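You operate a simulated robot arm through the tools that you are given. There is no shell and no other tool. Be economical: measure what you need, move in short steps, check, and stop when the job is done.

You run a simulated robot arm. Do the job below in one go: nothing can be reset, and whatever is moved stays where it is left.

## Task
Press the large key three times. Put the high wiper block on the top of the check bench. Take the tall blue cap and leave it on the clear panel. Put one of the small blue caps from the top of the check bench on the top of the white shelf. Take the white nest from the top of the check bench and leave it on top of the blue reel there. Take the finished blue cap on the top of the check bench and put it away on the top of the service cabinet. Put one of the small foots from the top of the check bench on the top of the parts bench. Press the set button two times. Fetch the steel block and stand it on the brown panel. Take the small white cap on the top of the check bench and put it away on the top of the parts bench. Take the finished white cap on the top of the check bench and put it away on the top of the service cabinet. Stack the numbered nest that says "2" from the top of the check bench on top of the numbered nest labelled "3". Put the red bin from the top of the check bench on the shelf under the check bench. Put the clear cup on the top of the service cabinet. The order is free. Set down upright: high wiper block, tall blue cap, small foot, steel block, clear cup.

Only the result counts: the job must be done as asked and must still hold three seconds after the hand-in. Knocking over, shifting, dropping, spilling or breaking anything else fails it. Lids that push on must go on centred and level and be pressed home; caps that screw on are set level and turned clockwise until they are tight.

## Robot
A 7-joint arm with a fingered hand on a trunk, on a base that drives. Base frame: it is fixed to the floor where the robot stands at the start and does not move with it; the origin is under the middle of the robot, x ahead of it, y to its left, z up. Readings come in cm, rad, newtons and seconds.
Its first joint turns from -2.897 to 2.897 rad. Places, roughly: blue reel (8x8x8 cm) [-120, -120, 90]; brown panel (9x12x1 cm) [-60, 240, 80]; clear cup (8x8x8 cm) [-160, 40, 90]; clear panel (9x12x1 cm) [-50, 250, 80]; finished blue cap (4x4x5 cm) [-100, -150, 90]; finished white cap (4x4x5 cm) [-130, -120, 90]; high wiper block [75, -50, 75]; large key [110, 0, 150]; numbered nest [-175, -125, 75]; red bin [-175, -75, 100]; set button [-100, -120, 90]; shelf under the check bench [-130, -120, 20]; small blue cap (3x3x3 cm) [-140, -100, 90]; small foot (6x6x7 cm) [-90, -140, 90]; small white cap (3x3x3 cm) [-110, -110, 90]; steel block [-100, -125, 100]; tall blue cap (4x4x6 cm) [40, -90, 80]; top of the check bench [-130, -120, 90]; top of the parts bench [-110, 100, 90]; top of the service cabinet (52x19 cm) [-100, 216, 80]; top of the white shelf (30x15 cm) [-118, 162, 118]; white nest [-125, -150, 75]. Payload 4.7 kg.
The tool frame sits at the grasp point between the pads (the TCP): z along the fingers, y along the line on which they close. The tips reach 3.6 cm beyond it. The gripper opens to 12 cm. The gripper's body begins 4.2 cm behind the TCP. The gripper is a hand of 5 fingers: y runs from the thumb to the fingers, the wrist lies at [-1.8, -12.2, -21] in the tool frame.
Orientation is told as [roll, pitch, yaw] about the base's x, y, z axes, in that order, counted from this pose: with the fingers straight down and the wrist toward the robot, the tool's x, y and z point along [0, 1, 0], [1, 0, 0] and [0, 0, -1] of the base frame.

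## Interface
- The arm moves only by the tool step_arm. Its argument "targets" is a list of rows, each a list of 6 numbers: the shift along the tool's x, y, z in cm, then the turn, a rotation vector about the tool's x, y, z in rad. In form: [[tx, ty, tz, wx, wy, wz], ...]. A call has 1 to 20 rows; each row is the pose to reach, as a shift and turn from the pose commanded when the call began, along the tool's axes at that moment. Each row takes 0.2 s and may step no farther than 5 cm and 0.15 rad from the row before; otherwise, the whole call is refused. A pose out of reach is approached as far as the arm can. The call stops where the force on the tool passes 40 N (or 10 N more than at its start, if that is more) or the arm is blocked; 0.2 s more then pass. In this call time passes only in rows, and 0.2 s behind the last. It gives the time, the measured TCP pose, the force on the tool (base axes), the opening and the grip force at its end, in the units of the frame above (readings bear some noise), with the torque about the TCP (base axes, N m) and any sound that the robot's microphone picked up.
- Cameras (640 x 400 px; columns grow to the right, rows downward): "scene" is now at [-25.92, 14.89, 124.85]; the picture's right is [0.69, -0.72, -0.00], its down [-0.11, -0.11, -0.99] and it looks along [0.72, 0.68, -0.16] (base axes); focal length 214 px, centre (320, 200). "wrist" rides on the gripper at [7.3, -9.1, -14.3] in the tool frame; the picture's right is [-0.80, 0.28, -0.53], its down [-0.53, -0.73, 0.42] and it looks along [-0.27, 0.62, 0.74] (tool axes); focal length 234 px, centre (320, 200). There is no depth. A picture from a camera that has moved, and an enlarged one, comes with that camera's place and axes in the base frame and with its lens. The place of the scene camera against the robot may be out by one fixed shift of up to 1.2 cm in any direction.
- get_image(camera): a new picture of that camera. No time passes.
- drive_base(legs): drives the robot by 1 to 6 legs, each [ahead, turn to the left] in cm and rad, along the robot's own axes; the way and the turn of a leg run together, so that a leg with both is an arc; at most 150 cm and 3.142 rad a leg. The arm and the cameras ride along, it lands a little off, and it stops where it bumps. It gives what a move gives.
- move_fingers(index, middle, ring, little, thumb_bend, thumb_turn): sets how far each is bent, from 0 (flat) to 1 (curled in); at 0.3 the hand is open as for a grip, at 0.7 the pads meet at the TCP. One left out holds its place. A second passes; each finger stops where it meets its share of the squeeze, and holds until it gets a number again. It is the only way to open and close the hand. It gives what a move gives, with no picture; readings hold the bend of each and the force on index, middle, ring, little, thumb and palm. thumb_turn goes from beside the hand (0) to across from the fingers (1), as for a grip.
- aim_head(pan, tilt): turns the head with the scene camera to pan (to the left, within 2.496 rad either way) and tilt (down, from -0.506 to 1.204), counted from straight ahead of the robot. It gives what a move gives.
- close_up(camera, box): a new picture of the part [left, top, right, bottom] of that camera's present view, enlarged. No time passes.
- hand_in(): hands the job in; it is judged then, once.

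Go step by step. Nothing tells you exact positions but the pictures and the camera data: compare them with the known pose of the tool, close in by small moves and look again before you grip or let go. The budget is 588 turns and 360 pictures, counting those below and the enlarged ones. Unless the task says otherwise, let go and move clear before handing in, and close with one line.

The tools are called after "Request:" by a JSON object that holds its "method" and its "body". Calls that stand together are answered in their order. step_arm: Moves the arm, as the interface text tells. Its arguments: {"type":"object","properties":{"targets":{"type":"array"}},"required":["targets"]} The other tools are called the same way: move_fingers (index, middle, ring, little, thumb_bend, thumb_turn) moves the fingers one by one; drive_base (legs) drives the base; aim_head (pan, tilt) turns the head that bears the scene camera; get_image (camera) takes a picture; close_up (camera, box) takes an enlarged picture of a part of a camera's view; hand_in () hands the job in.

At the start:

```text
time_s: 0.0
tool_pos: [56.93, -40.45, 99.86]
ee_rot: [-0.001, 0.0, 0.001]
wrist_force: [-1.1, 0.3, -0.2]
ft_torque: [0.02, -0.01, 0.03]
finger_gap: 11.96
grip_force: 0.1
shape: jaw
bend: [0.3, 0.3, 0.3, 0.3, 0.3, 0.98]
finger forces: [0.0, 0.0, 0.0, 0.0, 0.1, 0.0]
robot x, y, heading: [-0.15, 0.25, 0.001]
head pan, tilt: [0.761, 0.157]
```

scene: 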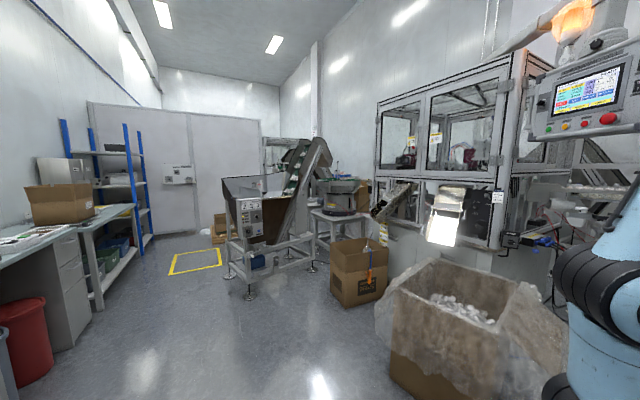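
wrist: 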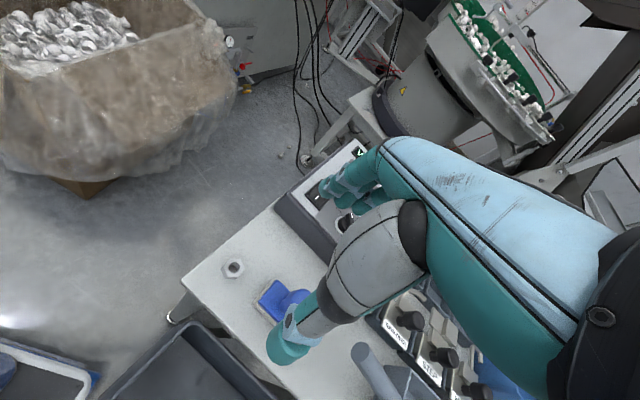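

I see a factory cell; the robot faces a machine with a control panel ahead, and a table below the hand. I'll look around with the head first.

Request:
{"method": "aim_head", "body": {"pan": -0.3, "tilt": 0.3}}

Request:
{"method": "get_image", "body": {"camera": "scene"}}

Request:
{"method": "aim_head", "body": {"pan": -0.8, "tilt": 0.7}}

Request:
{"method": "get_image", "body": {"camera": "scene"}}

Request:
{"method": "aim_head", "body": {"pan": -2.4, "tilt": 0.4}}

Request:
{"method": "get_image", "body": {"camera": "scene"}}

Request:
{"method": "aim_head", "body": {"pan": 2.2, "tilt": 0.3}}

Request:
{"method": "get_image", "body": {"camera": "scene"}}

```text
time_s: 1.3
tool_pos: [56.9, -40.41, 99.9]
ee_rot: [0.001, 0.0, -0.001]
wrist_force: [-0.4, 0.2, -1.1]
ft_torque: [-0.02, 0.01, -0.01]
finger_gap: 11.98
grip_force: 0.2
shape: jaw
bend: [0.3, 0.3, 0.3, 0.3, 0.3, 0.98]
finger forces: [0.1, 0.0, 0.0, 0.0, 0.0, 0.0]
robot x, y, heading: [-0.4, -0.2, -0.005]
head pan, tilt: [-0.3, 0.3]
```

```text
357 pictures are left
camera scene: at [-23.72, 5.74, 123.51], right [-0.29, -0.96, 0.0], down [-0.28, 0.09, -0.96], along [0.91, -0.28, -0.3], focal length 214 px, centre (320, 200)
```

scene: 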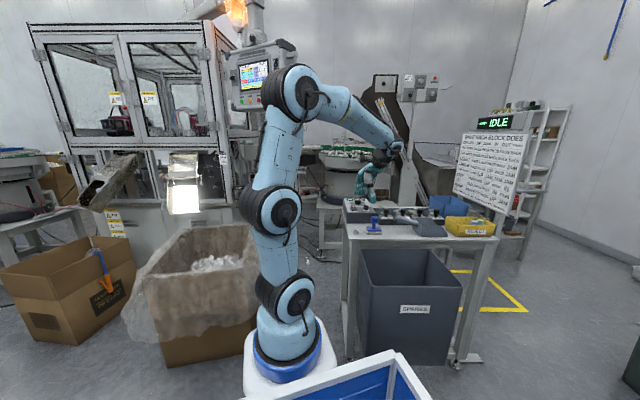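

```text
time_s: 2.2
tool_pos: [56.91, -40.44, 100.01]
ee_rot: [-0.001, -0.002, 0.0]
wrist_force: [0.4, 0.0, -0.4]
ft_torque: [0.04, -0.03, -0.02]
finger_gap: 11.98
grip_force: 0.1
shape: jaw
bend: [0.3, 0.3, 0.3, 0.3, 0.3, 0.98]
finger forces: [0.0, 0.0, 0.0, 0.1, 0.0, 0.0]
robot x, y, heading: [0.02, 0.03, 0.001]
head pan, tilt: [-0.799, 0.7]
```

```text
356 pictures are left
camera scene: at [-26.71, 2.41, 119.91], right [-0.72, -0.7, 0.0], down [-0.45, 0.46, -0.77], along [0.53, -0.55, -0.64], focal length 214 px, centre (320, 200)
```

scene: 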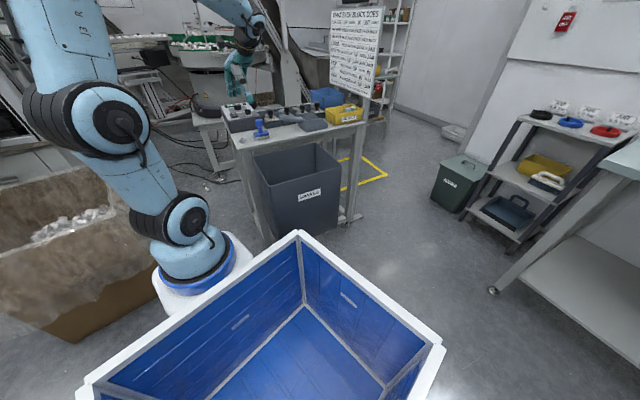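

```text
time_s: 3.9
tool_pos: [56.98, -40.53, 99.91]
ee_rot: [0.002, -0.001, 0.0]
wrist_force: [-0.5, -0.6, -0.3]
ft_torque: [0.0, -0.02, -0.03]
finger_gap: 11.96
grip_force: 0.1
shape: jaw
bend: [0.3, 0.3, 0.3, 0.3, 0.3, 0.98]
finger forces: [0.0, 0.1, 0.0, 0.0, 0.0, 0.0]
robot x, y, heading: [-0.17, 0.11, 0.0]
head pan, tilt: [-2.4, 0.4]
```

```text
355 pictures are left
camera scene: at [-39.47, 2.23, 122.59], right [-0.68, 0.74, 0.0], down [0.29, 0.26, -0.92], along [-0.68, -0.62, -0.39], focal length 214 px, centre (320, 200)
```

scene: 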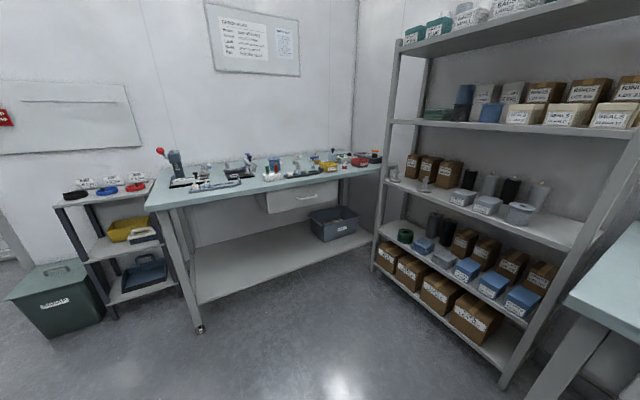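

```text
time_s: 7.6
tool_pos: [56.96, -40.52, 100.08]
ee_rot: [0.001, 0.001, 0.001]
wrist_force: [-0.3, -0.4, -0.5]
ft_torque: [0.04, 0.01, -0.01]
finger_gap: 11.96
grip_force: 0.0
shape: jaw
bend: [0.3, 0.3, 0.3, 0.3, 0.3, 0.98]
finger forces: [0.0, 0.1, 0.1, 0.1, 0.0, 0.0]
robot x, y, heading: [0.0, -0.15, 0.006]
head pan, tilt: [2.201, 0.3]
```

```text
354 pictures are left
camera scene: at [-38.14, 16.04, 123.51], right [0.81, 0.59, 0.0], down [0.17, -0.24, -0.96], along [-0.56, 0.77, -0.3], focal length 214 px, centre (320, 200)
```

scene: 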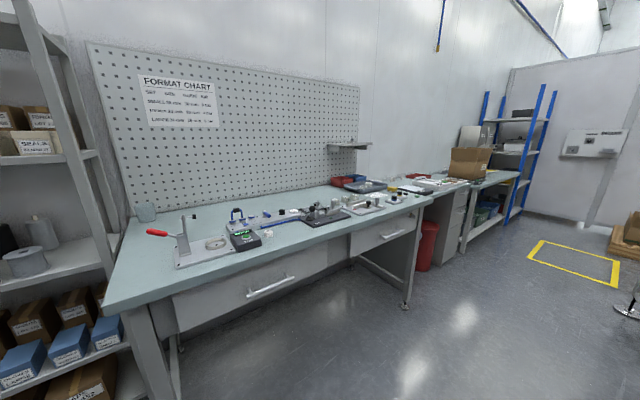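

The robot has the machine table ahead-right, the check bench behind-right, and the parts bench behind-left. I'll look down at the robot itself and read the signs.

Request:
{"method": "aim_head", "body": {"pan": -0.5, "tilt": 1.2}}

Request:
{"method": "get_image", "body": {"camera": "scene"}}

Request:
{"method": "aim_head", "body": {"pan": -0.6, "tilt": 0.25}}

Request:
{"method": "close_up", "body": {"camera": "scene", "box": [160, 100, 480, 300]}}

Request:
{"method": "aim_head", "body": {"pan": 0.0, "tilt": -0.1}}

Request:
{"method": "get_image", "body": {"camera": "scene"}}

Request:
{"method": "aim_head", "body": {"pan": -2.2, "tilt": 0.3}}

Request:
{"method": "close_up", "body": {"camera": "scene", "box": [160, 0, 480, 200]}}

```text
time_s: 10.0
tool_pos: [57.03, -40.58, 99.93]
ee_rot: [-0.001, 0.0, -0.001]
wrist_force: [-0.4, 0.0, -0.4]
ft_torque: [0.02, 0.0, -0.04]
finger_gap: 11.95
grip_force: 0.0
shape: jaw
bend: [0.3, 0.3, 0.3, 0.3, 0.3, 0.98]
finger forces: [0.0, 0.0, 0.0, 0.1, 0.1, 0.0]
robot x, y, heading: [-0.21, 0.29, -0.002]
head pan, tilt: [-0.499, 1.201]
```

```text
353 pictures are left
camera scene: at [-27.73, 5.82, 116.3], right [-0.48, -0.88, 0.0], down [-0.82, 0.45, -0.36], along [0.32, -0.17, -0.93], focal length 214 px, centre (320, 200)
```

scene: 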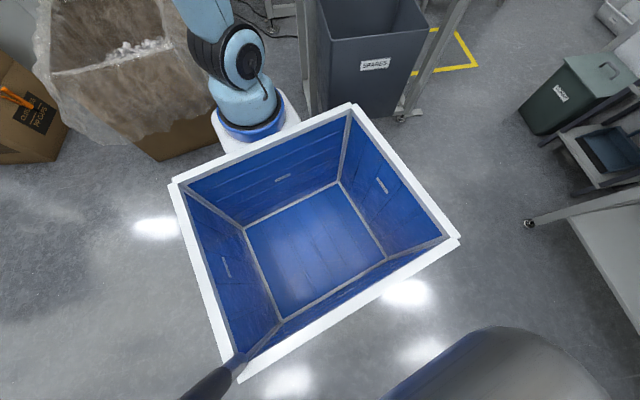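

```text
time_s: 11.2
tool_pos: [57.06, -40.49, 99.93]
ee_rot: [0.0, -0.001, 0.001]
wrist_force: [-0.4, -0.5, -0.7]
ft_torque: [0.02, 0.02, -0.01]
finger_gap: 11.94
grip_force: 0.0
shape: jaw
bend: [0.3, 0.3, 0.3, 0.3, 0.3, 0.98]
finger forces: [0.1, 0.0, 0.0, 0.1, 0.0, 0.0]
robot x, y, heading: [-0.18, -0.11, 0.002]
head pan, tilt: [-0.6, 0.25]
```

```text
2.00 times, centred on (320, 200) of scene
camera zoom: at [-24.93, 3.22, 123.98], right [-0.56, -0.83, 0.0], down [-0.2, 0.14, -0.97], along [0.8, -0.55, -0.25], focal length 429 px, centre (320, 200)
```

zoom: 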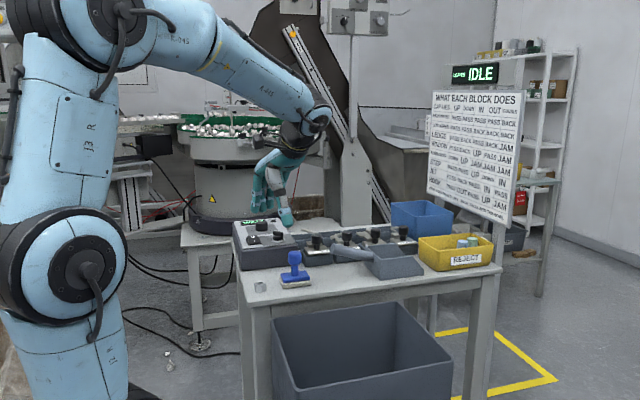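

```text
time_s: 12.2
tool_pos: [57.0, -40.6, 100.01]
ee_rot: [-0.001, -0.001, 0.0]
wrist_force: [0.1, -0.2, -1.0]
ft_torque: [-0.03, -0.01, 0.0]
finger_gap: 11.95
grip_force: 0.0
shape: jaw
bend: [0.3, 0.3, 0.3, 0.3, 0.3, 0.98]
finger forces: [0.0, 0.0, 0.0, 0.0, 0.0, 0.0]
robot x, y, heading: [0.23, -0.1, -0.001]
head pan, tilt: [0.0, -0.099]
```

```text
351 pictures are left
camera scene: at [-23.93, 8.49, 127.16], right [0.0, -1.0, 0.0], down [0.1, 0.0, -1.0], along [1.0, 0.0, 0.1], focal length 214 px, centre (320, 200)
```

scene: 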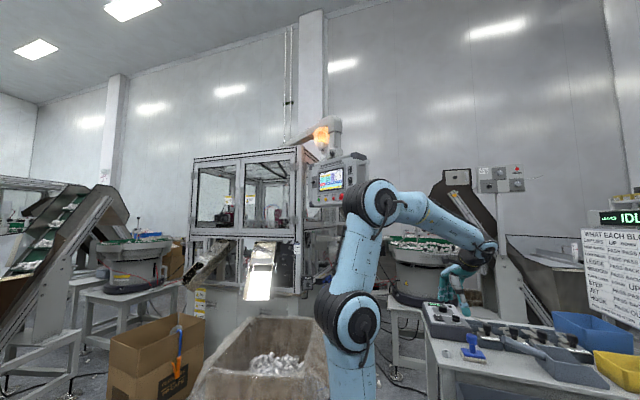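

```text
time_s: 14.3
tool_pos: [56.93, -40.46, 99.9]
ee_rot: [0.0, -0.002, 0.002]
wrist_force: [0.1, 0.2, -0.2]
ft_torque: [0.01, 0.0, -0.02]
finger_gap: 11.96
grip_force: 0.0
shape: jaw
bend: [0.3, 0.3, 0.3, 0.3, 0.3, 0.98]
finger forces: [0.1, 0.0, 0.0, 0.0, 0.0, 0.0]
robot x, y, heading: [0.13, -0.46, -0.002]
head pan, tilt: [-2.201, 0.3]
```

```text
2.00 times, centred on (320, 100) of scene
camera zoom: at [-38.14, 0.95, 123.51], right [-0.81, 0.59, 0.0], down [0.17, 0.24, -0.96], along [-0.56, -0.77, -0.3], focal length 429 px, centre (320, 400)
```

zoom: 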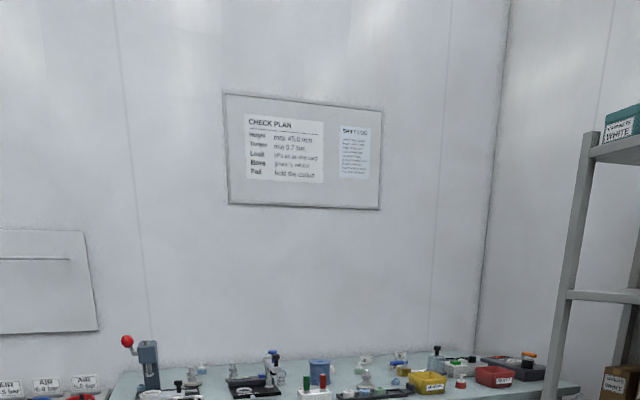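

The high wiper block must be told apart with the board's help, so I'll zoom on the board, the table and the HMI panel.

Request:
{"method": "aim_head", "body": {"pan": -0.7, "tilt": 0.2}}

Request:
{"method": "close_up", "body": {"camera": "scene", "box": [330, 120, 410, 190]}}

Request:
{"method": "close_up", "body": {"camera": "scene", "box": [220, 180, 380, 280]}}

Request:
{"method": "aim_head", "body": {"pan": 0.1, "tilt": 0.0}}

Request:
{"method": "close_up", "body": {"camera": "scene", "box": [280, 120, 440, 220]}}

```text
time_s: 15.9
tool_pos: [56.89, -40.43, 100.01]
ee_rot: [-0.001, 0.001, 0.0]
wrist_force: [0.7, -0.1, 0.4]
ft_torque: [-0.01, 0.02, 0.02]
finger_gap: 11.95
grip_force: 0.1
shape: jaw
bend: [0.3, 0.3, 0.3, 0.3, 0.3, 0.98]
finger forces: [0.1, 0.1, 0.0, 0.1, 0.1, 0.0]
robot x, y, heading: [-0.25, -0.17, -0.0]
head pan, tilt: [-0.7, 0.201]
```

```text
5.71 times, centred on (370, 155) of scene
camera zoom: at [-25.52, 2.49, 124.44], right [-0.64, -0.76, 0.0], down [-0.15, 0.13, -0.98], along [0.75, -0.63, -0.2], focal length 1226 px, centre (34, 457)
```

zoom: 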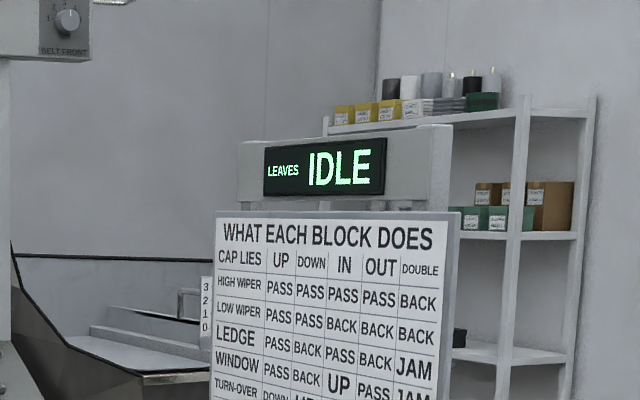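

```text
4.00 times, centred on (300, 230) of scene
camera zoom: at [-25.52, 2.49, 124.44], right [-0.64, -0.76, 0.0], down [-0.15, 0.13, -0.98], along [0.75, -0.63, -0.2], focal length 858 px, centre (400, 80)
```

zoom: 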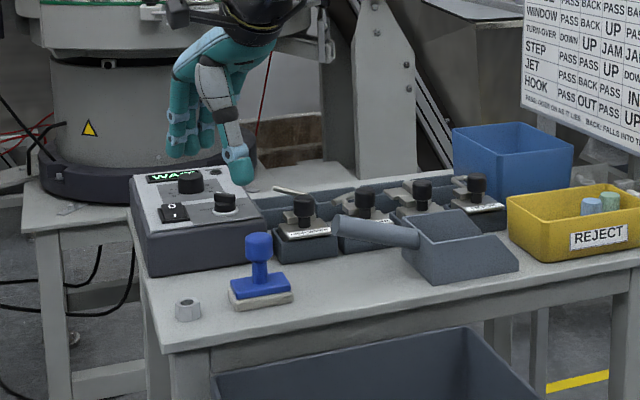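

```text
time_s: 17.0
tool_pos: [56.86, -40.4, 100.02]
ee_rot: [0.0, 0.001, -0.001]
wrist_force: [-0.2, -0.6, -0.2]
ft_torque: [0.0, 0.03, 0.02]
finger_gap: 11.95
grip_force: 0.0
shape: jaw
bend: [0.3, 0.3, 0.3, 0.3, 0.3, 0.98]
finger forces: [0.0, 0.0, 0.0, 0.1, 0.1, 0.1]
robot x, y, heading: [-0.2, 0.13, -0.003]
head pan, tilt: [0.099, 0.0]
```

```text
4.00 times, centred on (360, 170) of scene
camera zoom: at [-23.68, 9.38, 126.28], right [0.1, -1.0, 0.0], down [0.0, 0.0, -1.0], along [1.0, 0.1, 0.0], focal length 858 px, centre (160, 320)
```

zoom: 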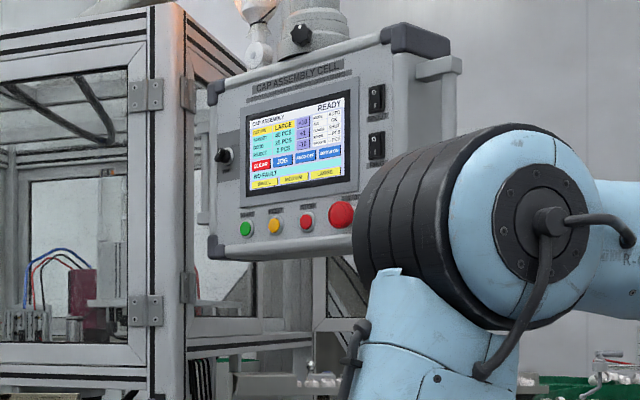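

The large key is a touch key "LARGE" on the HMI, near (110,-3,149). I'll try a pointing hand shape, and see how the hand looks to the wrist camera.

Request:
{"method": "move_fingers", "body": {"index": 0.3, "middle": 1, "ring": 1, "little": 1, "thumb_bend": 0.3, "thumb_turn": 0}}

Request:
{"method": "get_image", "body": {"camera": "wrist"}}

Request:
{"method": "move_fingers", "body": {"index": 0.0}}

Request:
{"method": "get_image", "body": {"camera": "wrist"}}

Request:
{"method": "aim_head", "body": {"pan": -0.6, "tilt": 0.15}}

Request:
{"method": "close_up", "body": {"camera": "scene", "box": [220, 130, 380, 230]}}

```text
time_s: 18.0
tool_pos: [57.12, -40.43, 99.88]
ee_rot: [0.001, 0.002, 0.0]
wrist_force: [0.6, -1.1, 0.0]
ft_torque: [0.0, -0.02, 0.0]
finger_gap: 17.03
grip_force: 0.0
shape: fingers
bend: [0.3, 1.0, 1.0, 1.0, 0.3, 0.0]
finger forces: [0.0, 0.0, 0.0, 0.0, 0.1, 0.0]
robot x, y, heading: [-0.54, -0.46, 0.001]
head pan, tilt: [0.099, 0.0]
```

```text
346 pictures are left
camera wrist: at [47.85, -33.18, 114.36], right [0.28, -0.8, 0.53], down [-0.73, -0.53, -0.42], along [0.62, -0.27, -0.74], focal length 234 px, centre (320, 200)
```

wrist: 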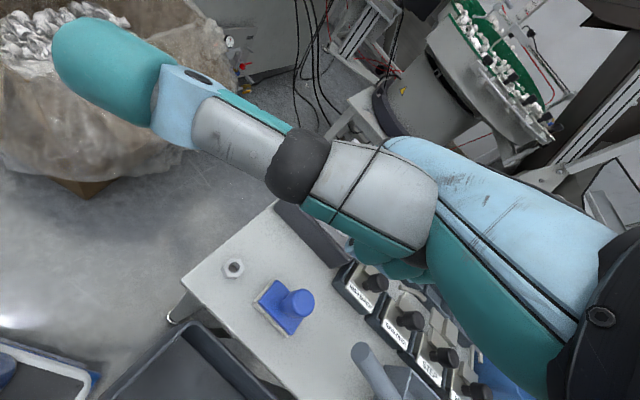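

```text
time_s: 19.0
tool_pos: [57.0, -40.47, 99.91]
ee_rot: [0.001, 0.0, -0.001]
wrist_force: [-0.7, 0.9, 0.2]
ft_torque: [0.03, 0.0, -0.01]
finger_gap: 18.2
grip_force: 0.1
shape: fingers
bend: [0.0, 1.0, 1.0, 1.0, 0.3, 0.0]
finger forces: [0.0, 0.0, 0.0, 0.0, 0.0, 0.0]
robot x, y, heading: [-0.35, 0.17, 0.002]
head pan, tilt: [0.099, 0.0]
```

```text
345 pictures are left
camera wrist: at [47.85, -33.18, 114.36], right [0.28, -0.8, 0.53], down [-0.73, -0.53, -0.42], along [0.62, -0.27, -0.74], focal length 234 px, centre (320, 200)
```

wrist: 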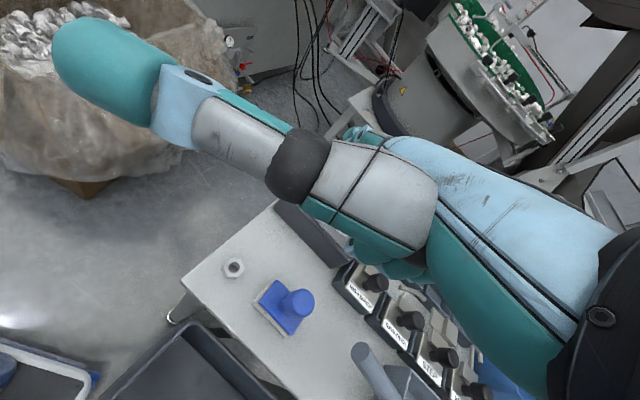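

```text
time_s: 20.1
tool_pos: [56.98, -40.52, 99.78]
ee_rot: [0.0, 0.0, 0.0]
wrist_force: [0.7, -0.7, -0.3]
ft_torque: [-0.02, -0.01, -0.02]
finger_gap: 18.21
grip_force: 0.1
shape: fingers
bend: [0.0, 1.0, 1.0, 1.0, 0.3, 0.0]
finger forces: [0.1, 0.0, 0.0, 0.0, 0.1, 0.1]
robot x, y, heading: [0.31, 0.19, 0.003]
head pan, tilt: [-0.6, 0.15]
```

```text
4.00 times, centred on (300, 180) of scene
camera zoom: at [-24.98, 3.26, 124.91], right [-0.56, -0.83, 0.0], down [-0.12, 0.08, -0.99], along [0.82, -0.56, -0.15], focal length 858 px, centre (400, 280)
```

zoom: 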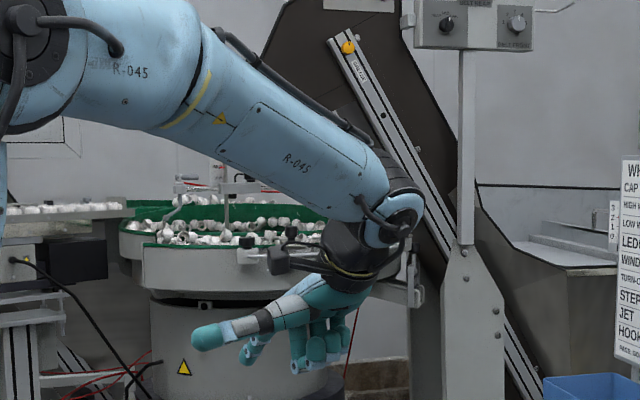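

The pointing shape works; I'll try curling thumb across and index at grip depth to find a single pressing tip.

Request:
{"method": "move_fingers", "body": {"index": 0.3, "thumb_bend": 1, "thumb_turn": 1}}

Request:
{"method": "get_image", "body": {"camera": "wrist"}}

Request:
{"method": "close_up", "body": {"camera": "scene", "box": [250, 165, 330, 225]}}

Request:
{"method": "move_fingers", "body": {"index": 0.6}}

Request:
{"method": "get_image", "body": {"camera": "wrist"}}

Request:
{"method": "close_up", "body": {"camera": "scene", "box": [250, 165, 330, 225]}}

```text
time_s: 21.1
tool_pos: [57.0, -40.4, 100.09]
ee_rot: [0.0, -0.001, 0.0]
wrist_force: [0.0, -0.2, 0.3]
ft_torque: [-0.02, -0.01, 0.01]
finger_gap: 3.66
grip_force: 0.1
shape: fingers
bend: [0.29, 1.0, 1.0, 1.0, 0.99, 1.0]
finger forces: [0.1, 0.1, 0.0, 0.1, 0.0, 0.0]
robot x, y, heading: [-0.44, 0.04, -0.0]
head pan, tilt: [-0.6, 0.15]
```

```text
343 pictures are left
camera wrist: at [47.85, -33.18, 114.36], right [0.28, -0.8, 0.53], down [-0.73, -0.53, -0.42], along [0.62, -0.27, -0.74], focal length 234 px, centre (320, 200)
```

wrist: 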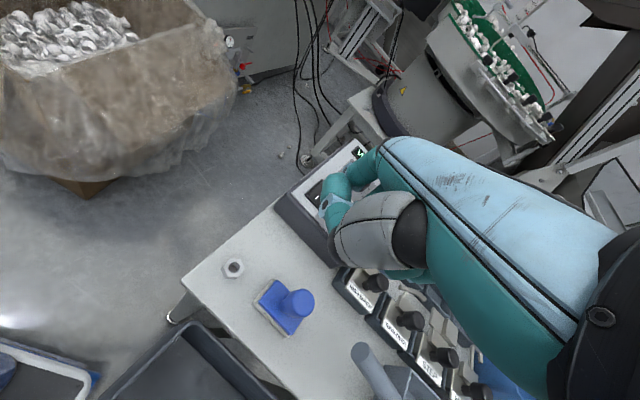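

```text
6.67 times, centred on (290, 195) of scene
camera zoom: at [-24.99, 3.25, 124.91], right [-0.56, -0.83, 0.0], down [-0.12, 0.08, -0.99], along [0.82, -0.56, -0.15], focal length 1430 px, centre (520, 233)
```

zoom: 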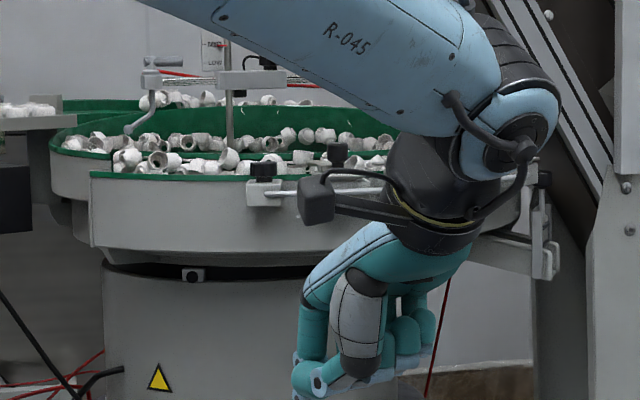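

```text
time_s: 22.1
tool_pos: [57.01, -40.44, 100.02]
ee_rot: [0.0, 0.001, 0.0]
wrist_force: [-0.8, 0.1, 0.1]
ft_torque: [-0.01, -0.01, 0.02]
finger_gap: 3.27
grip_force: 0.1
shape: fingers
bend: [0.32, 1.0, 1.0, 1.0, 0.99, 1.0]
finger forces: [0.1, 0.0, 0.0, 0.1, 0.0, 0.0]
robot x, y, heading: [-0.2, 0.32, -0.001]
head pan, tilt: [-0.6, 0.15]
```

```text
341 pictures are left
camera wrist: at [47.85, -33.18, 114.36], right [0.28, -0.8, 0.53], down [-0.73, -0.53, -0.42], along [0.62, -0.27, -0.74], focal length 234 px, centre (320, 200)
```

wrist: 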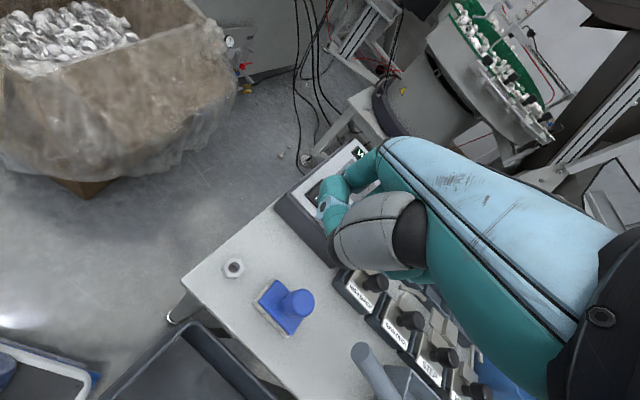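

```text
6.67 times, centred on (290, 195) of scene
camera zoom: at [-24.99, 3.25, 124.91], right [-0.56, -0.83, 0.0], down [-0.12, 0.08, -0.99], along [0.82, -0.56, -0.15], focal length 1430 px, centre (520, 233)
```

zoom: 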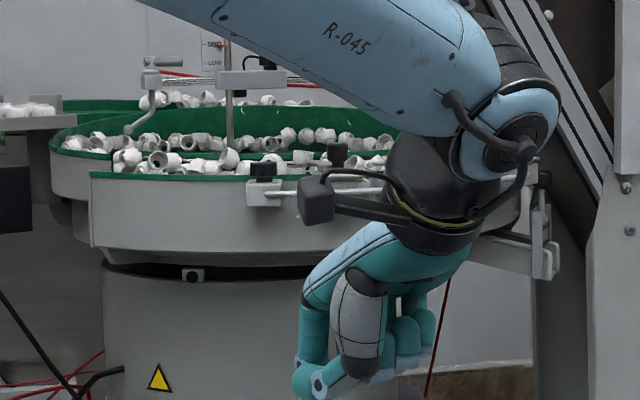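

The index bumps the thumb in that shape. I'll use index flat with thumb curled at the side instead.

Request:
{"method": "move_fingers", "body": {"index": 0, "thumb_bend": 1, "thumb_turn": 0}}

Request:
{"method": "get_image", "body": {"camera": "wrist"}}

Request:
{"method": "close_up", "body": {"camera": "scene", "box": [250, 165, 330, 225]}}

```text
time_s: 23.1
tool_pos: [57.03, -40.56, 100.02]
ee_rot: [0.0, -0.001, -0.001]
wrist_force: [-0.7, 0.5, -0.1]
ft_torque: [-0.03, 0.01, -0.01]
finger_gap: 6.37
grip_force: 0.0
shape: fingers
bend: [0.0, 1.0, 1.0, 1.0, 1.0, 0.0]
finger forces: [0.1, 0.0, 0.0, 0.0, 0.0, 0.0]
robot x, y, heading: [-0.29, -0.15, 0.002]
head pan, tilt: [-0.6, 0.15]
```

```text
339 pictures are left
camera wrist: at [47.85, -33.18, 114.36], right [0.28, -0.8, 0.53], down [-0.73, -0.53, -0.42], along [0.62, -0.27, -0.74], focal length 234 px, centre (320, 200)
```

wrist: 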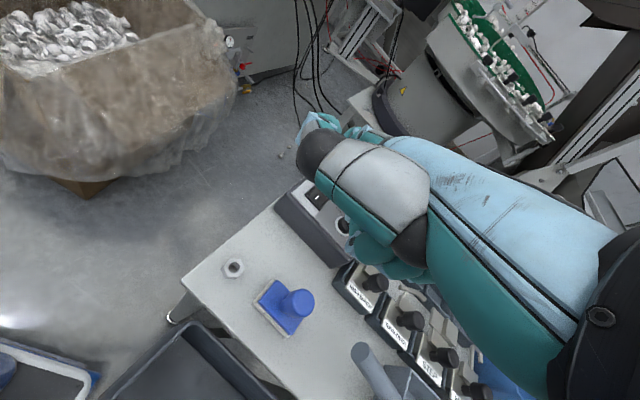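

```text
6.67 times, centred on (290, 195) of scene
camera zoom: at [-24.99, 3.25, 124.91], right [-0.56, -0.83, 0.0], down [-0.12, 0.08, -0.99], along [0.82, -0.56, -0.15], focal length 1430 px, centre (520, 233)
```

zoom: 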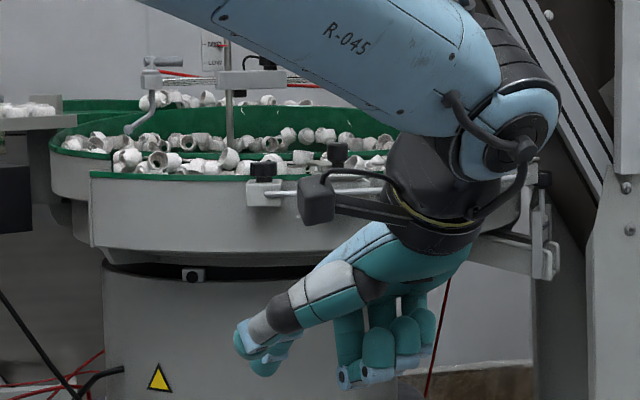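

I'll try an index–thumb pinch with the other fingers curled: its tip should sit a few cm past everything else.

Request:
{"method": "move_fingers", "body": {"index": 0.68, "thumb_bend": 0.68, "thumb_turn": 1}}

Request:
{"method": "get_image", "body": {"camera": "wrist"}}

Request:
{"method": "aim_head", "body": {"pan": -0.6, "tilt": 0.3}}

Request:
{"method": "close_up", "body": {"camera": "scene", "box": [250, 150, 330, 200]}}

```text
time_s: 24.1
tool_pos: [56.92, -40.57, 99.99]
ee_rot: [0.001, 0.001, 0.001]
wrist_force: [0.9, 0.9, -0.6]
ft_torque: [-0.02, 0.01, 0.0]
finger_gap: 0.96
grip_force: 0.2
shape: fingers
bend: [0.68, 1.0, 1.0, 1.0, 0.68, 1.0]
finger forces: [0.0, 0.0, 0.0, 0.0, 0.0, 0.0]
robot x, y, heading: [0.14, -0.16, -0.001]
head pan, tilt: [-0.6, 0.15]
```

```text
337 pictures are left
camera wrist: at [47.85, -33.18, 114.36], right [0.28, -0.8, 0.53], down [-0.73, -0.53, -0.42], along [0.62, -0.27, -0.74], focal length 234 px, centre (320, 200)
```

wrist: 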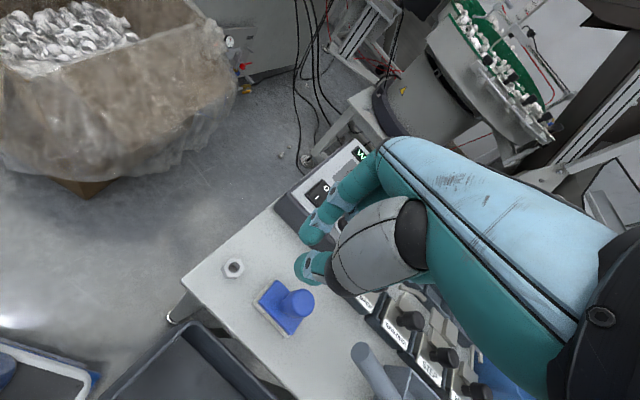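

```text
time_s: 24.8
tool_pos: [56.9, -40.56, 99.88]
ee_rot: [0.0, -0.001, 0.0]
wrist_force: [-0.6, 0.5, -0.8]
ft_torque: [0.0, 0.01, 0.02]
finger_gap: 0.96
grip_force: 0.1
shape: fingers
bend: [0.68, 1.0, 1.0, 1.0, 0.68, 1.0]
finger forces: [0.0, 0.0, 0.0, 0.0, 0.1, 0.1]
robot x, y, heading: [0.1, 0.0, -0.002]
head pan, tilt: [-0.6, 0.3]
```

```text
8.00 times, centred on (290, 175) of scene
camera zoom: at [-24.94, 3.22, 123.52], right [-0.56, -0.83, 0.0], down [-0.24, 0.17, -0.96], along [0.79, -0.54, -0.3], focal length 1716 px, centre (560, 400)
```

zoom: 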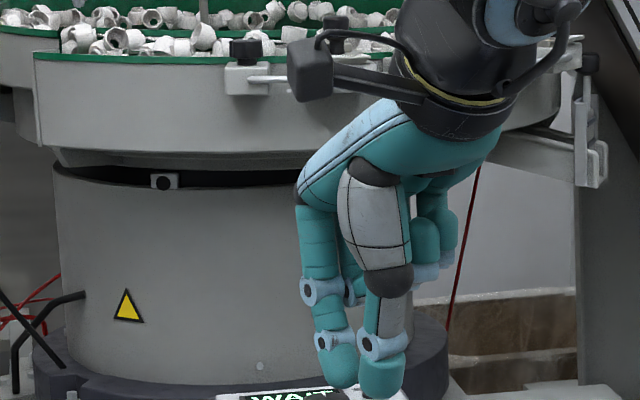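

The index tip sits about 3.5 cm past the TCP. I'll move the thumb aside so the index alone is the pressing tip.

Request:
{"method": "move_fingers", "body": {"index": 0.6, "thumb_bend": 1, "thumb_turn": 0}}

Request:
{"method": "get_image", "body": {"camera": "wrist"}}

Request:
{"method": "close_up", "body": {"camera": "scene", "box": [250, 150, 330, 200]}}

```text
time_s: 25.8
tool_pos: [57.01, -40.5, 99.92]
ee_rot: [0.0, 0.001, -0.001]
wrist_force: [-0.6, -0.2, 0.2]
ft_torque: [0.0, -0.01, -0.01]
finger_gap: 7.19
grip_force: 0.1
shape: fingers
bend: [0.6, 1.0, 1.0, 1.0, 1.0, 0.0]
finger forces: [0.0, 0.0, 0.0, 0.0, 0.1, 0.0]
robot x, y, heading: [-0.2, -0.1, -0.0]
head pan, tilt: [-0.6, 0.3]
```

```text
335 pictures are left
camera wrist: at [47.85, -33.18, 114.36], right [0.28, -0.8, 0.53], down [-0.73, -0.53, -0.42], along [0.62, -0.27, -0.74], focal length 234 px, centre (320, 200)
```

wrist: 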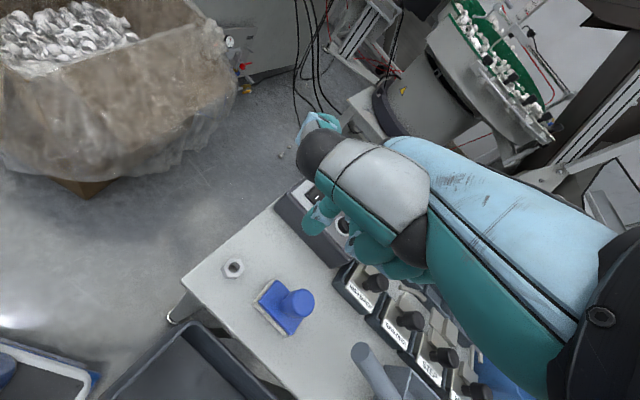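

```text
8.00 times, centred on (290, 175) of scene
camera zoom: at [-24.94, 3.22, 123.51], right [-0.56, -0.83, 0.0], down [-0.24, 0.17, -0.96], along [0.79, -0.54, -0.3], focal length 1716 px, centre (560, 400)
```

zoom: 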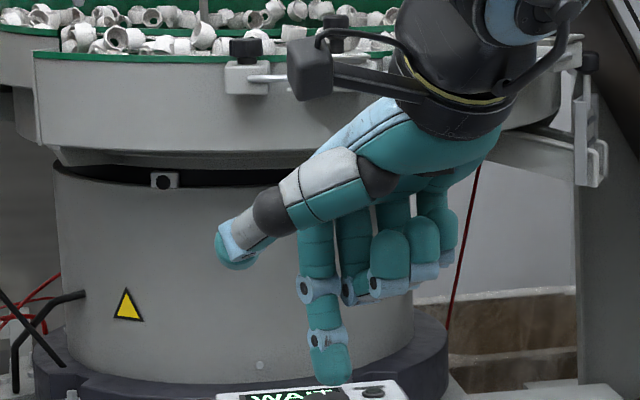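

Index tip sits at roughly tool (0.5, 3.3, 4.5). Now I raise the hand and point it forward, staging about 15 cm short of the HMI screen.

Request:
{"method": "step_arm", "body": {"targets": [[2.5, 2, -3.3, -0.1, 0, 0], [5, 4, -6.6, -0.22, 0, 0], [7.5, 6, -9.9, -0.34, 0, 0], [10, 8, -13.2, -0.46, 0, 0], [12.5, 10, -16.5, -0.58, 0, 0], [15, 12, -19.8, -0.7, 0, 0], [17.5, 14, -23.1, -0.82, 0, 0], [20, 16, -26.4, -0.94, 0, 0], [22.5, 18, -29.7, -1.06, 0, 0], [25, 20, -33, -1.18, 0, 0], [27.5, 22, -36.3, -1.3, 0, 0], [30, 24, -39.6, -1.42, 0, 0], [33, 26.5, -42.9, -1.5, 0, 0], [35.5, 29, -45, -1.57, 0, 0], [37.3, 31, -45.8, -1.57, 0, 0]]}}

Request:
{"method": "get_image", "body": {"camera": "wrist"}}

Request:
{"method": "aim_head", "body": {"pan": 0.1, "tilt": 0.0}}

Request:
{"method": "get_image", "body": {"camera": "scene"}}

```text
refused: row 13 steps farther than a row can; nothing moved
```

```text
333 pictures are left
camera wrist: at [47.85, -33.18, 114.36], right [0.28, -0.8, 0.53], down [-0.73, -0.53, -0.42], along [0.62, -0.27, -0.74], focal length 234 px, centre (320, 200)
```

wrist: 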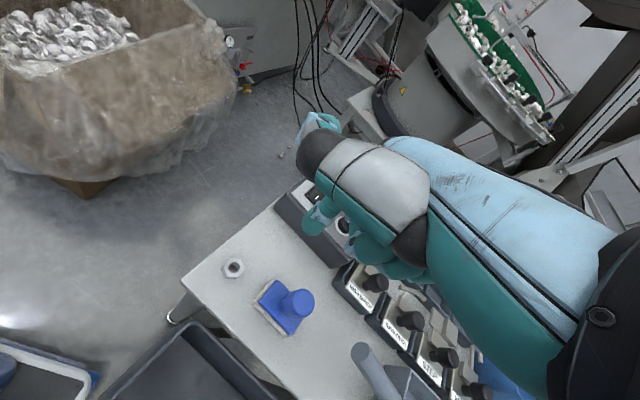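

```text
time_s: 26.9
tool_pos: [56.91, -40.44, 99.93]
ee_rot: [0.0, 0.0, -0.001]
wrist_force: [0.5, -0.3, 0.7]
ft_torque: [-0.03, 0.03, -0.02]
finger_gap: 7.24
grip_force: 0.1
shape: fingers
bend: [0.6, 1.0, 1.0, 1.0, 1.0, 0.0]
finger forces: [0.1, 0.1, 0.0, 0.0, 0.0, 0.0]
robot x, y, heading: [-0.04, -0.15, 0.001]
head pan, tilt: [0.099, 0.0]
```

```text
332 pictures are left
camera scene: at [-23.68, 9.38, 126.28], right [0.1, -1.0, 0.0], down [0.0, 0.0, -1.0], along [1.0, 0.1, 0.0], focal length 214 px, centre (320, 200)
```

scene: 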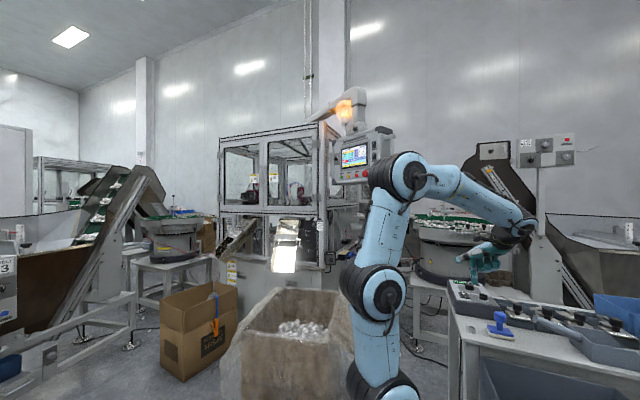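

I'll redo it with uniform rows.

Request:
{"method": "step_arm", "body": {"targets": [[2.5, 2.07, -3.05, -0.105, 0, 0], [5, 4.13, -6.1, -0.21, 0, 0], [7.5, 6.2, -9.15, -0.315, 0, 0], [10, 8.27, -12.2, -0.42, 0, 0], [12.5, 10.33, -15.25, -0.525, 0, 0], [15, 12.4, -18.3, -0.63, 0, 0], [17.5, 14.47, -21.35, -0.735, 0, 0], [20, 16.53, -24.4, -0.84, 0, 0], [22.5, 18.6, -27.45, -0.945, 0, 0], [25, 20.67, -30.5, -1.05, 0, 0], [27.5, 22.73, -33.55, -1.155, 0, 0], [30, 24.8, -36.6, -1.26, 0, 0], [32.5, 26.87, -39.65, -1.365, 0, 0], [35, 28.93, -42.7, -1.47, 0, 0], [37.3, 31, -45.8, -1.57, 0, 0]]}}

Request:
{"method": "get_image", "body": {"camera": "wrist"}}

Request:
{"method": "get_image", "body": {"camera": "scene"}}

```text
time_s: 30.1
tool_pos: [87.9, -2.92, 145.72]
ee_rot: [0.917, -1.569, -0.916]
wrist_force: [-0.7, -0.1, 0.5]
ft_torque: [-0.02, 0.05, 0.01]
finger_gap: 7.22
grip_force: 0.0
shape: fingers
bend: [0.6, 1.0, 1.0, 1.0, 1.0, 0.0]
finger forces: [0.0, 0.0, 0.0, 0.0, 0.0, 0.1]
robot x, y, heading: [0.05, 0.05, 0.005]
head pan, tilt: [0.099, 0.0]
```

```text
331 pictures are left
camera wrist: at [73.58, 4.25, 136.67], right [-0.52, -0.8, 0.28], down [0.42, -0.53, -0.73], along [0.74, -0.27, 0.62], focal length 234 px, centre (320, 200)
```

wrist: 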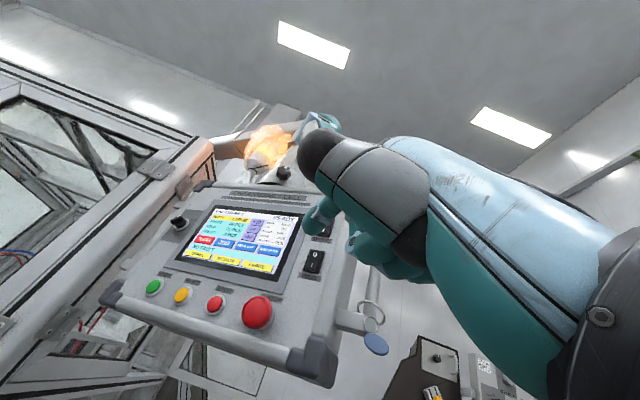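

```text
330 pictures are left
camera scene: at [-23.71, 9.39, 126.28], right [0.1, -1.0, 0.0], down [0.0, 0.0, -1.0], along [1.0, 0.1, 0.0], focal length 214 px, centre (320, 200)
```

scene: 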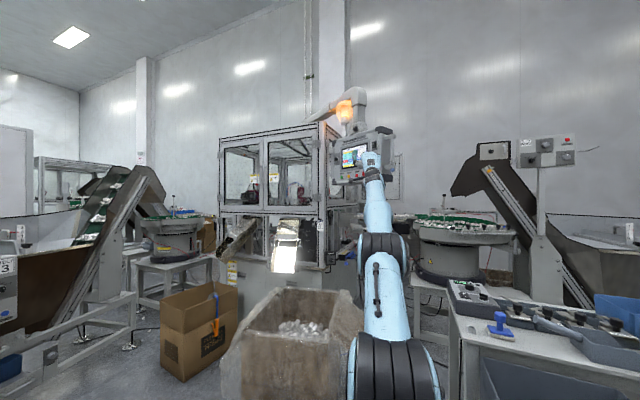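

The pose is reached and the screen is well in view. A close-up will locate the key.

Request:
{"method": "close_up", "body": {"camera": "wrist", "box": [160, 180, 360, 305]}}

Request:
{"method": "close_up", "body": {"camera": "scene", "box": [320, 120, 420, 182]}}

```text
3.20 times, centred on (260, 242) of wrist
camera zoom: at [73.58, 4.25, 136.67], right [-0.52, -0.8, 0.28], down [0.42, -0.53, -0.73], along [0.74, -0.27, 0.62], focal length 749 px, centre (512, 64)
```

zoom: 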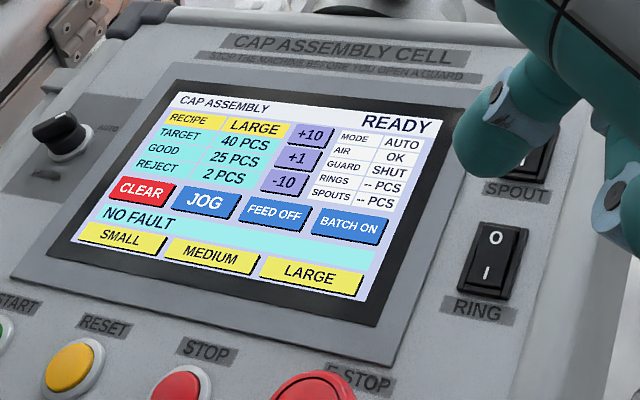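

```text
6.40 times, centred on (370, 151) of scene
camera zoom: at [-23.71, 9.39, 126.28], right [0.1, -1.0, 0.0], down [0.0, 0.0, -1.0], along [1.0, 0.1, 0.0], focal length 1373 px, centre (0, 514)
```

zoom: 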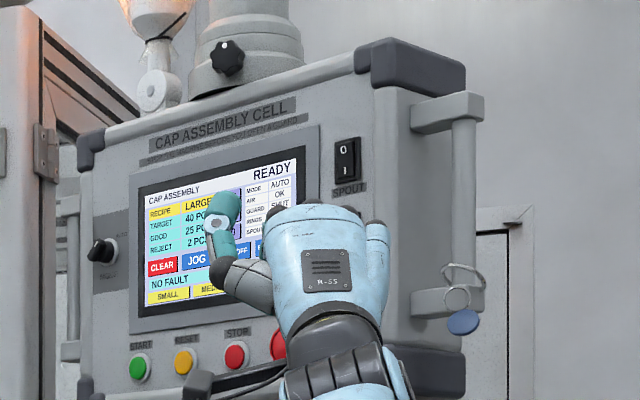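

The screen turns out to be yawed by about 60°, facing left, with LARGE near (105,-2,147.5). I'll swing the hand to face it squarely, ~8 cm off.

Request:
{"method": "step_arm", "body": {"targets": [[1.4, -0.2, 1.3, 0, -0.13, 0], [2.8, -0.4, 2.5, 0, -0.26, 0], [4.3, -0.6, 3.8, 0, -0.39, 0], [5.7, -0.8, 5.1, 0, -0.52, 0], [7.1, -1, 6.4, 0, -0.65, 0], [8.5, -1.2, 7.6, 0, -0.78, 0], [10, -1.3, 8.9, 0, -0.91, 0], [11.4, -1.5, 10.2, 0, -1.04, 0]]}}

Request:
{"method": "get_image", "body": {"camera": "wrist"}}

Request:
{"method": "close_up", "body": {"camera": "scene", "box": [320, 120, 420, 182]}}

```text
time_s: 31.9
tool_pos: [91.95, -2.96, 146.56]
ee_rot: [-0.858, -1.394, 0.713]
wrist_force: [0.1, -0.7, -0.2]
ft_torque: [0.0, 0.01, -0.02]
finger_gap: 7.18
grip_force: 0.1
shape: fingers
bend: [0.6, 1.0, 1.0, 1.0, 1.0, 0.0]
finger forces: [0.1, 0.1, 0.1, 0.0, 0.0, 0.1]
out of reach, approached as far as the arm can: row 1, 2, 3, 4, 5, 6, 7, 8
robot x, y, heading: [0.04, -0.16, 0.002]
head pan, tilt: [0.099, 0.0]
```

```text
327 pictures are left
camera wrist: at [77.72, 5.24, 138.23], right [-0.59, -0.68, 0.44], down [0.25, -0.67, -0.7], along [0.77, -0.3, 0.56], focal length 234 px, centre (320, 200)
```

wrist: 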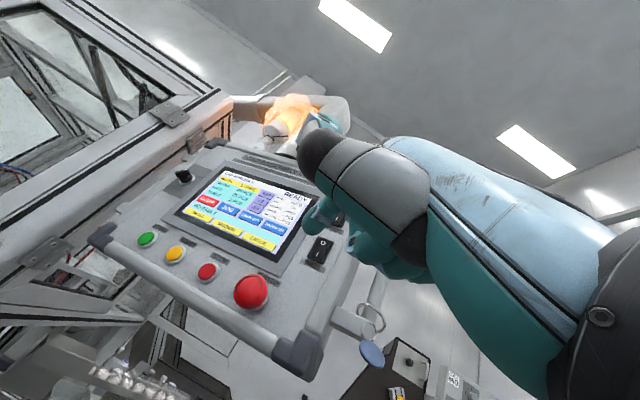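

```text
6.40 times, centred on (370, 151) of scene
camera zoom: at [-23.68, 9.4, 126.28], right [0.1, -1.0, 0.0], down [0.0, 0.0, -1.0], along [1.0, 0.1, 0.0], focal length 1373 px, centre (0, 514)
```

zoom: 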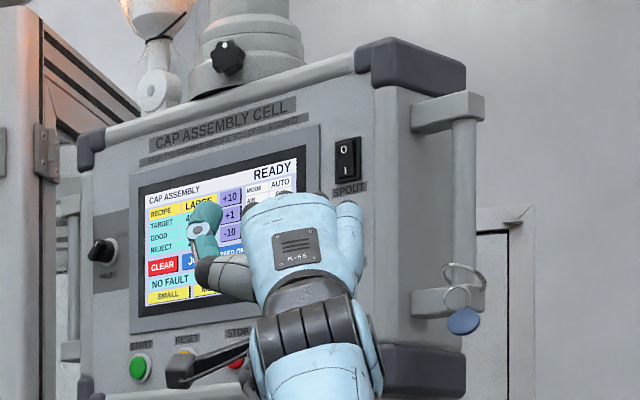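

That pose is out of reach, so the base must come closer. I'll pull the arm back and look at the floor ahead.

Request:
{"method": "step_arm", "body": {"targets": [[0, 0, -4, 0, 0, 0], [0, 0, -8, 0, 0, 0], [0, 0, -12, 0, 0, 0]]}}

Request:
{"method": "aim_head", "body": {"pan": 0.1, "tilt": 0.8}}

Request:
{"method": "get_image", "body": {"camera": "scene"}}

```text
time_s: 32.6
tool_pos: [80.1, -1.76, 147.8]
ee_rot: [-0.84, -1.394, 0.705]
wrist_force: [1.8, 0.1, -1.5]
ft_torque: [0.03, -0.12, 0.0]
finger_gap: 7.2
grip_force: 0.0
shape: fingers
bend: [0.6, 1.0, 1.0, 1.0, 1.0, 0.0]
finger forces: [0.0, 0.0, 0.0, 0.0, 0.0, 0.0]
out of reach, approached as far as the arm can: row 3
robot x, y, heading: [0.41, -0.24, 0.001]
head pan, tilt: [0.099, 0.0]
```

```text
time_s: 33.8
tool_pos: [80.04, -1.68, 147.95]
ee_rot: [-0.85, -1.394, 0.714]
wrist_force: [0.3, -0.2, -0.4]
ft_torque: [0.04, -0.01, 0.0]
finger_gap: 7.2
grip_force: 0.1
shape: fingers
bend: [0.6, 1.0, 1.0, 1.0, 1.0, 0.0]
finger forces: [0.0, 0.1, 0.1, 0.0, 0.0, 0.0]
robot x, y, heading: [-0.35, -0.24, -0.001]
head pan, tilt: [0.099, 0.799]
```

```text
325 pictures are left
camera scene: at [-24.61, 9.31, 119.08], right [0.1, -1.0, 0.0], down [-0.71, -0.07, -0.7], along [0.69, 0.07, -0.72], focal length 214 px, centre (320, 200)
```

scene: 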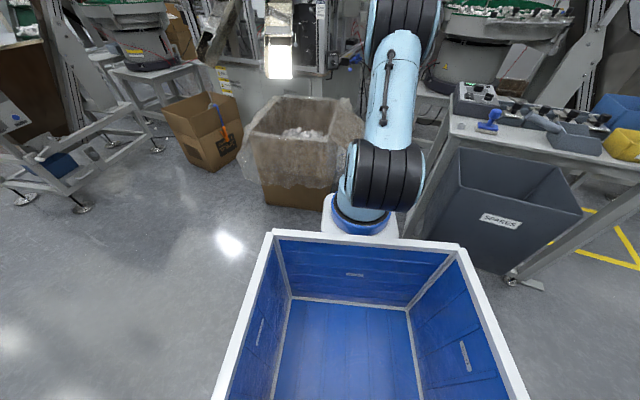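

The floor ahead is free up to about x=80 (crate). I'll pull back, turn the hand toward the screen's normal, then drive 25 cm ahead.

Request:
{"method": "step_arm", "body": {"targets": [[1.6, -0.5, -1.9, 0, -0.11, 0], [3.3, -1, -3.9, 0, -0.22, 0], [4.9, -1.5, -5.8, 0, -0.34, 0], [6.5, -2, -7.8, 0, -0.45, 0], [8.2, -2.5, -9.7, 0, -0.56, 0], [9.8, -3, -11.6, 0, -0.68, 0], [11.5, -3.5, -13.6, 0, -0.79, 0], [13.1, -4.1, -15.5, 0, -0.9, 0]]}}

Request:
{"method": "drive_base", "body": {"legs": [[24, 0]]}}

Request:
{"method": "get_image", "body": {"camera": "wrist"}}

Request:
{"method": "get_image", "body": {"camera": "scene"}}

```text
time_s: 35.6
tool_pos: [66.14, 12.95, 144.03]
ee_rot: [-1.762, -1.398, 0.712]
wrist_force: [-0.4, -0.6, -0.1]
ft_torque: [0.03, 0.0, 0.03]
finger_gap: 7.21
grip_force: 0.1
shape: fingers
bend: [0.6, 1.0, 1.0, 1.0, 1.0, 0.0]
finger forces: [0.0, 0.0, 0.0, 0.1, 0.1, 0.1]
out of reach, approached as far as the arm can: row 1, 2
robot x, y, heading: [-0.02, -0.21, -0.002]
head pan, tilt: [0.099, 0.799]
```

```text
time_s: 37.4
tool_pos: [90.17, 13.06, 143.97]
ee_rot: [-1.76, -1.394, 0.717]
wrist_force: [0.2, 0.6, -0.2]
ft_torque: [-0.02, -0.03, 0.01]
finger_gap: 7.22
grip_force: 0.1
shape: fingers
bend: [0.6, 1.0, 1.0, 1.0, 1.0, 0.0]
finger forces: [0.0, 0.0, 0.1, 0.1, 0.0, 0.0]
robot x, y, heading: [24.34, -0.15, 0.003]
head pan, tilt: [0.099, 0.799]
```

```text
324 pictures are left
camera wrist: at [88.01, 28.04, 133.28], right [-0.91, 0.09, 0.4], down [-0.34, -0.71, -0.62], along [0.23, -0.7, 0.68], focal length 234 px, centre (320, 200)
```

wrist: 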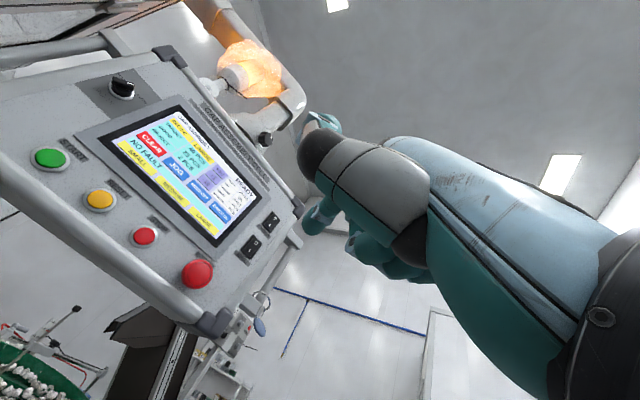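

```text
323 pictures are left
camera scene: at [-0.46, 9.29, 119.08], right [0.1, -0.99, 0.0], down [-0.71, -0.07, -0.7], along [0.69, 0.07, -0.72], focal length 214 px, centre (320, 200)
```

scene: 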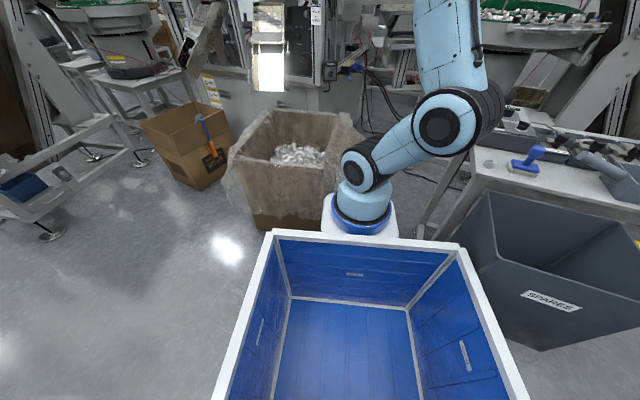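

The screen is in good view from the hand. I'll zoom to triangulate the LARGE key.

Request:
{"method": "close_up", "body": {"camera": "wrist", "box": [80, 100, 320, 250]}}

```text
2.67 times, centred on (200, 175) of wrist
camera zoom: at [88.01, 28.04, 133.28], right [-0.91, 0.09, 0.4], down [-0.34, -0.71, -0.62], along [0.23, -0.7, 0.68], focal length 624 px, centre (640, 267)
```

zoom: 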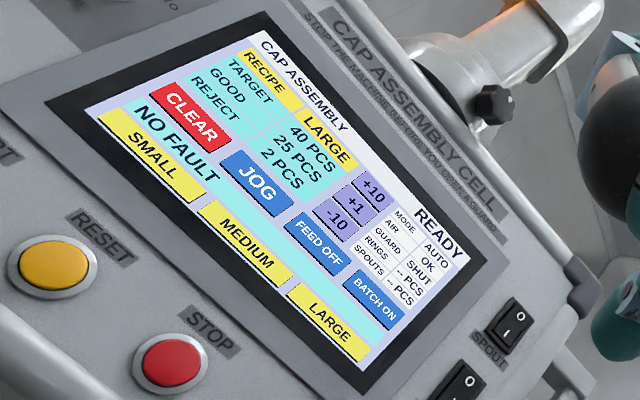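

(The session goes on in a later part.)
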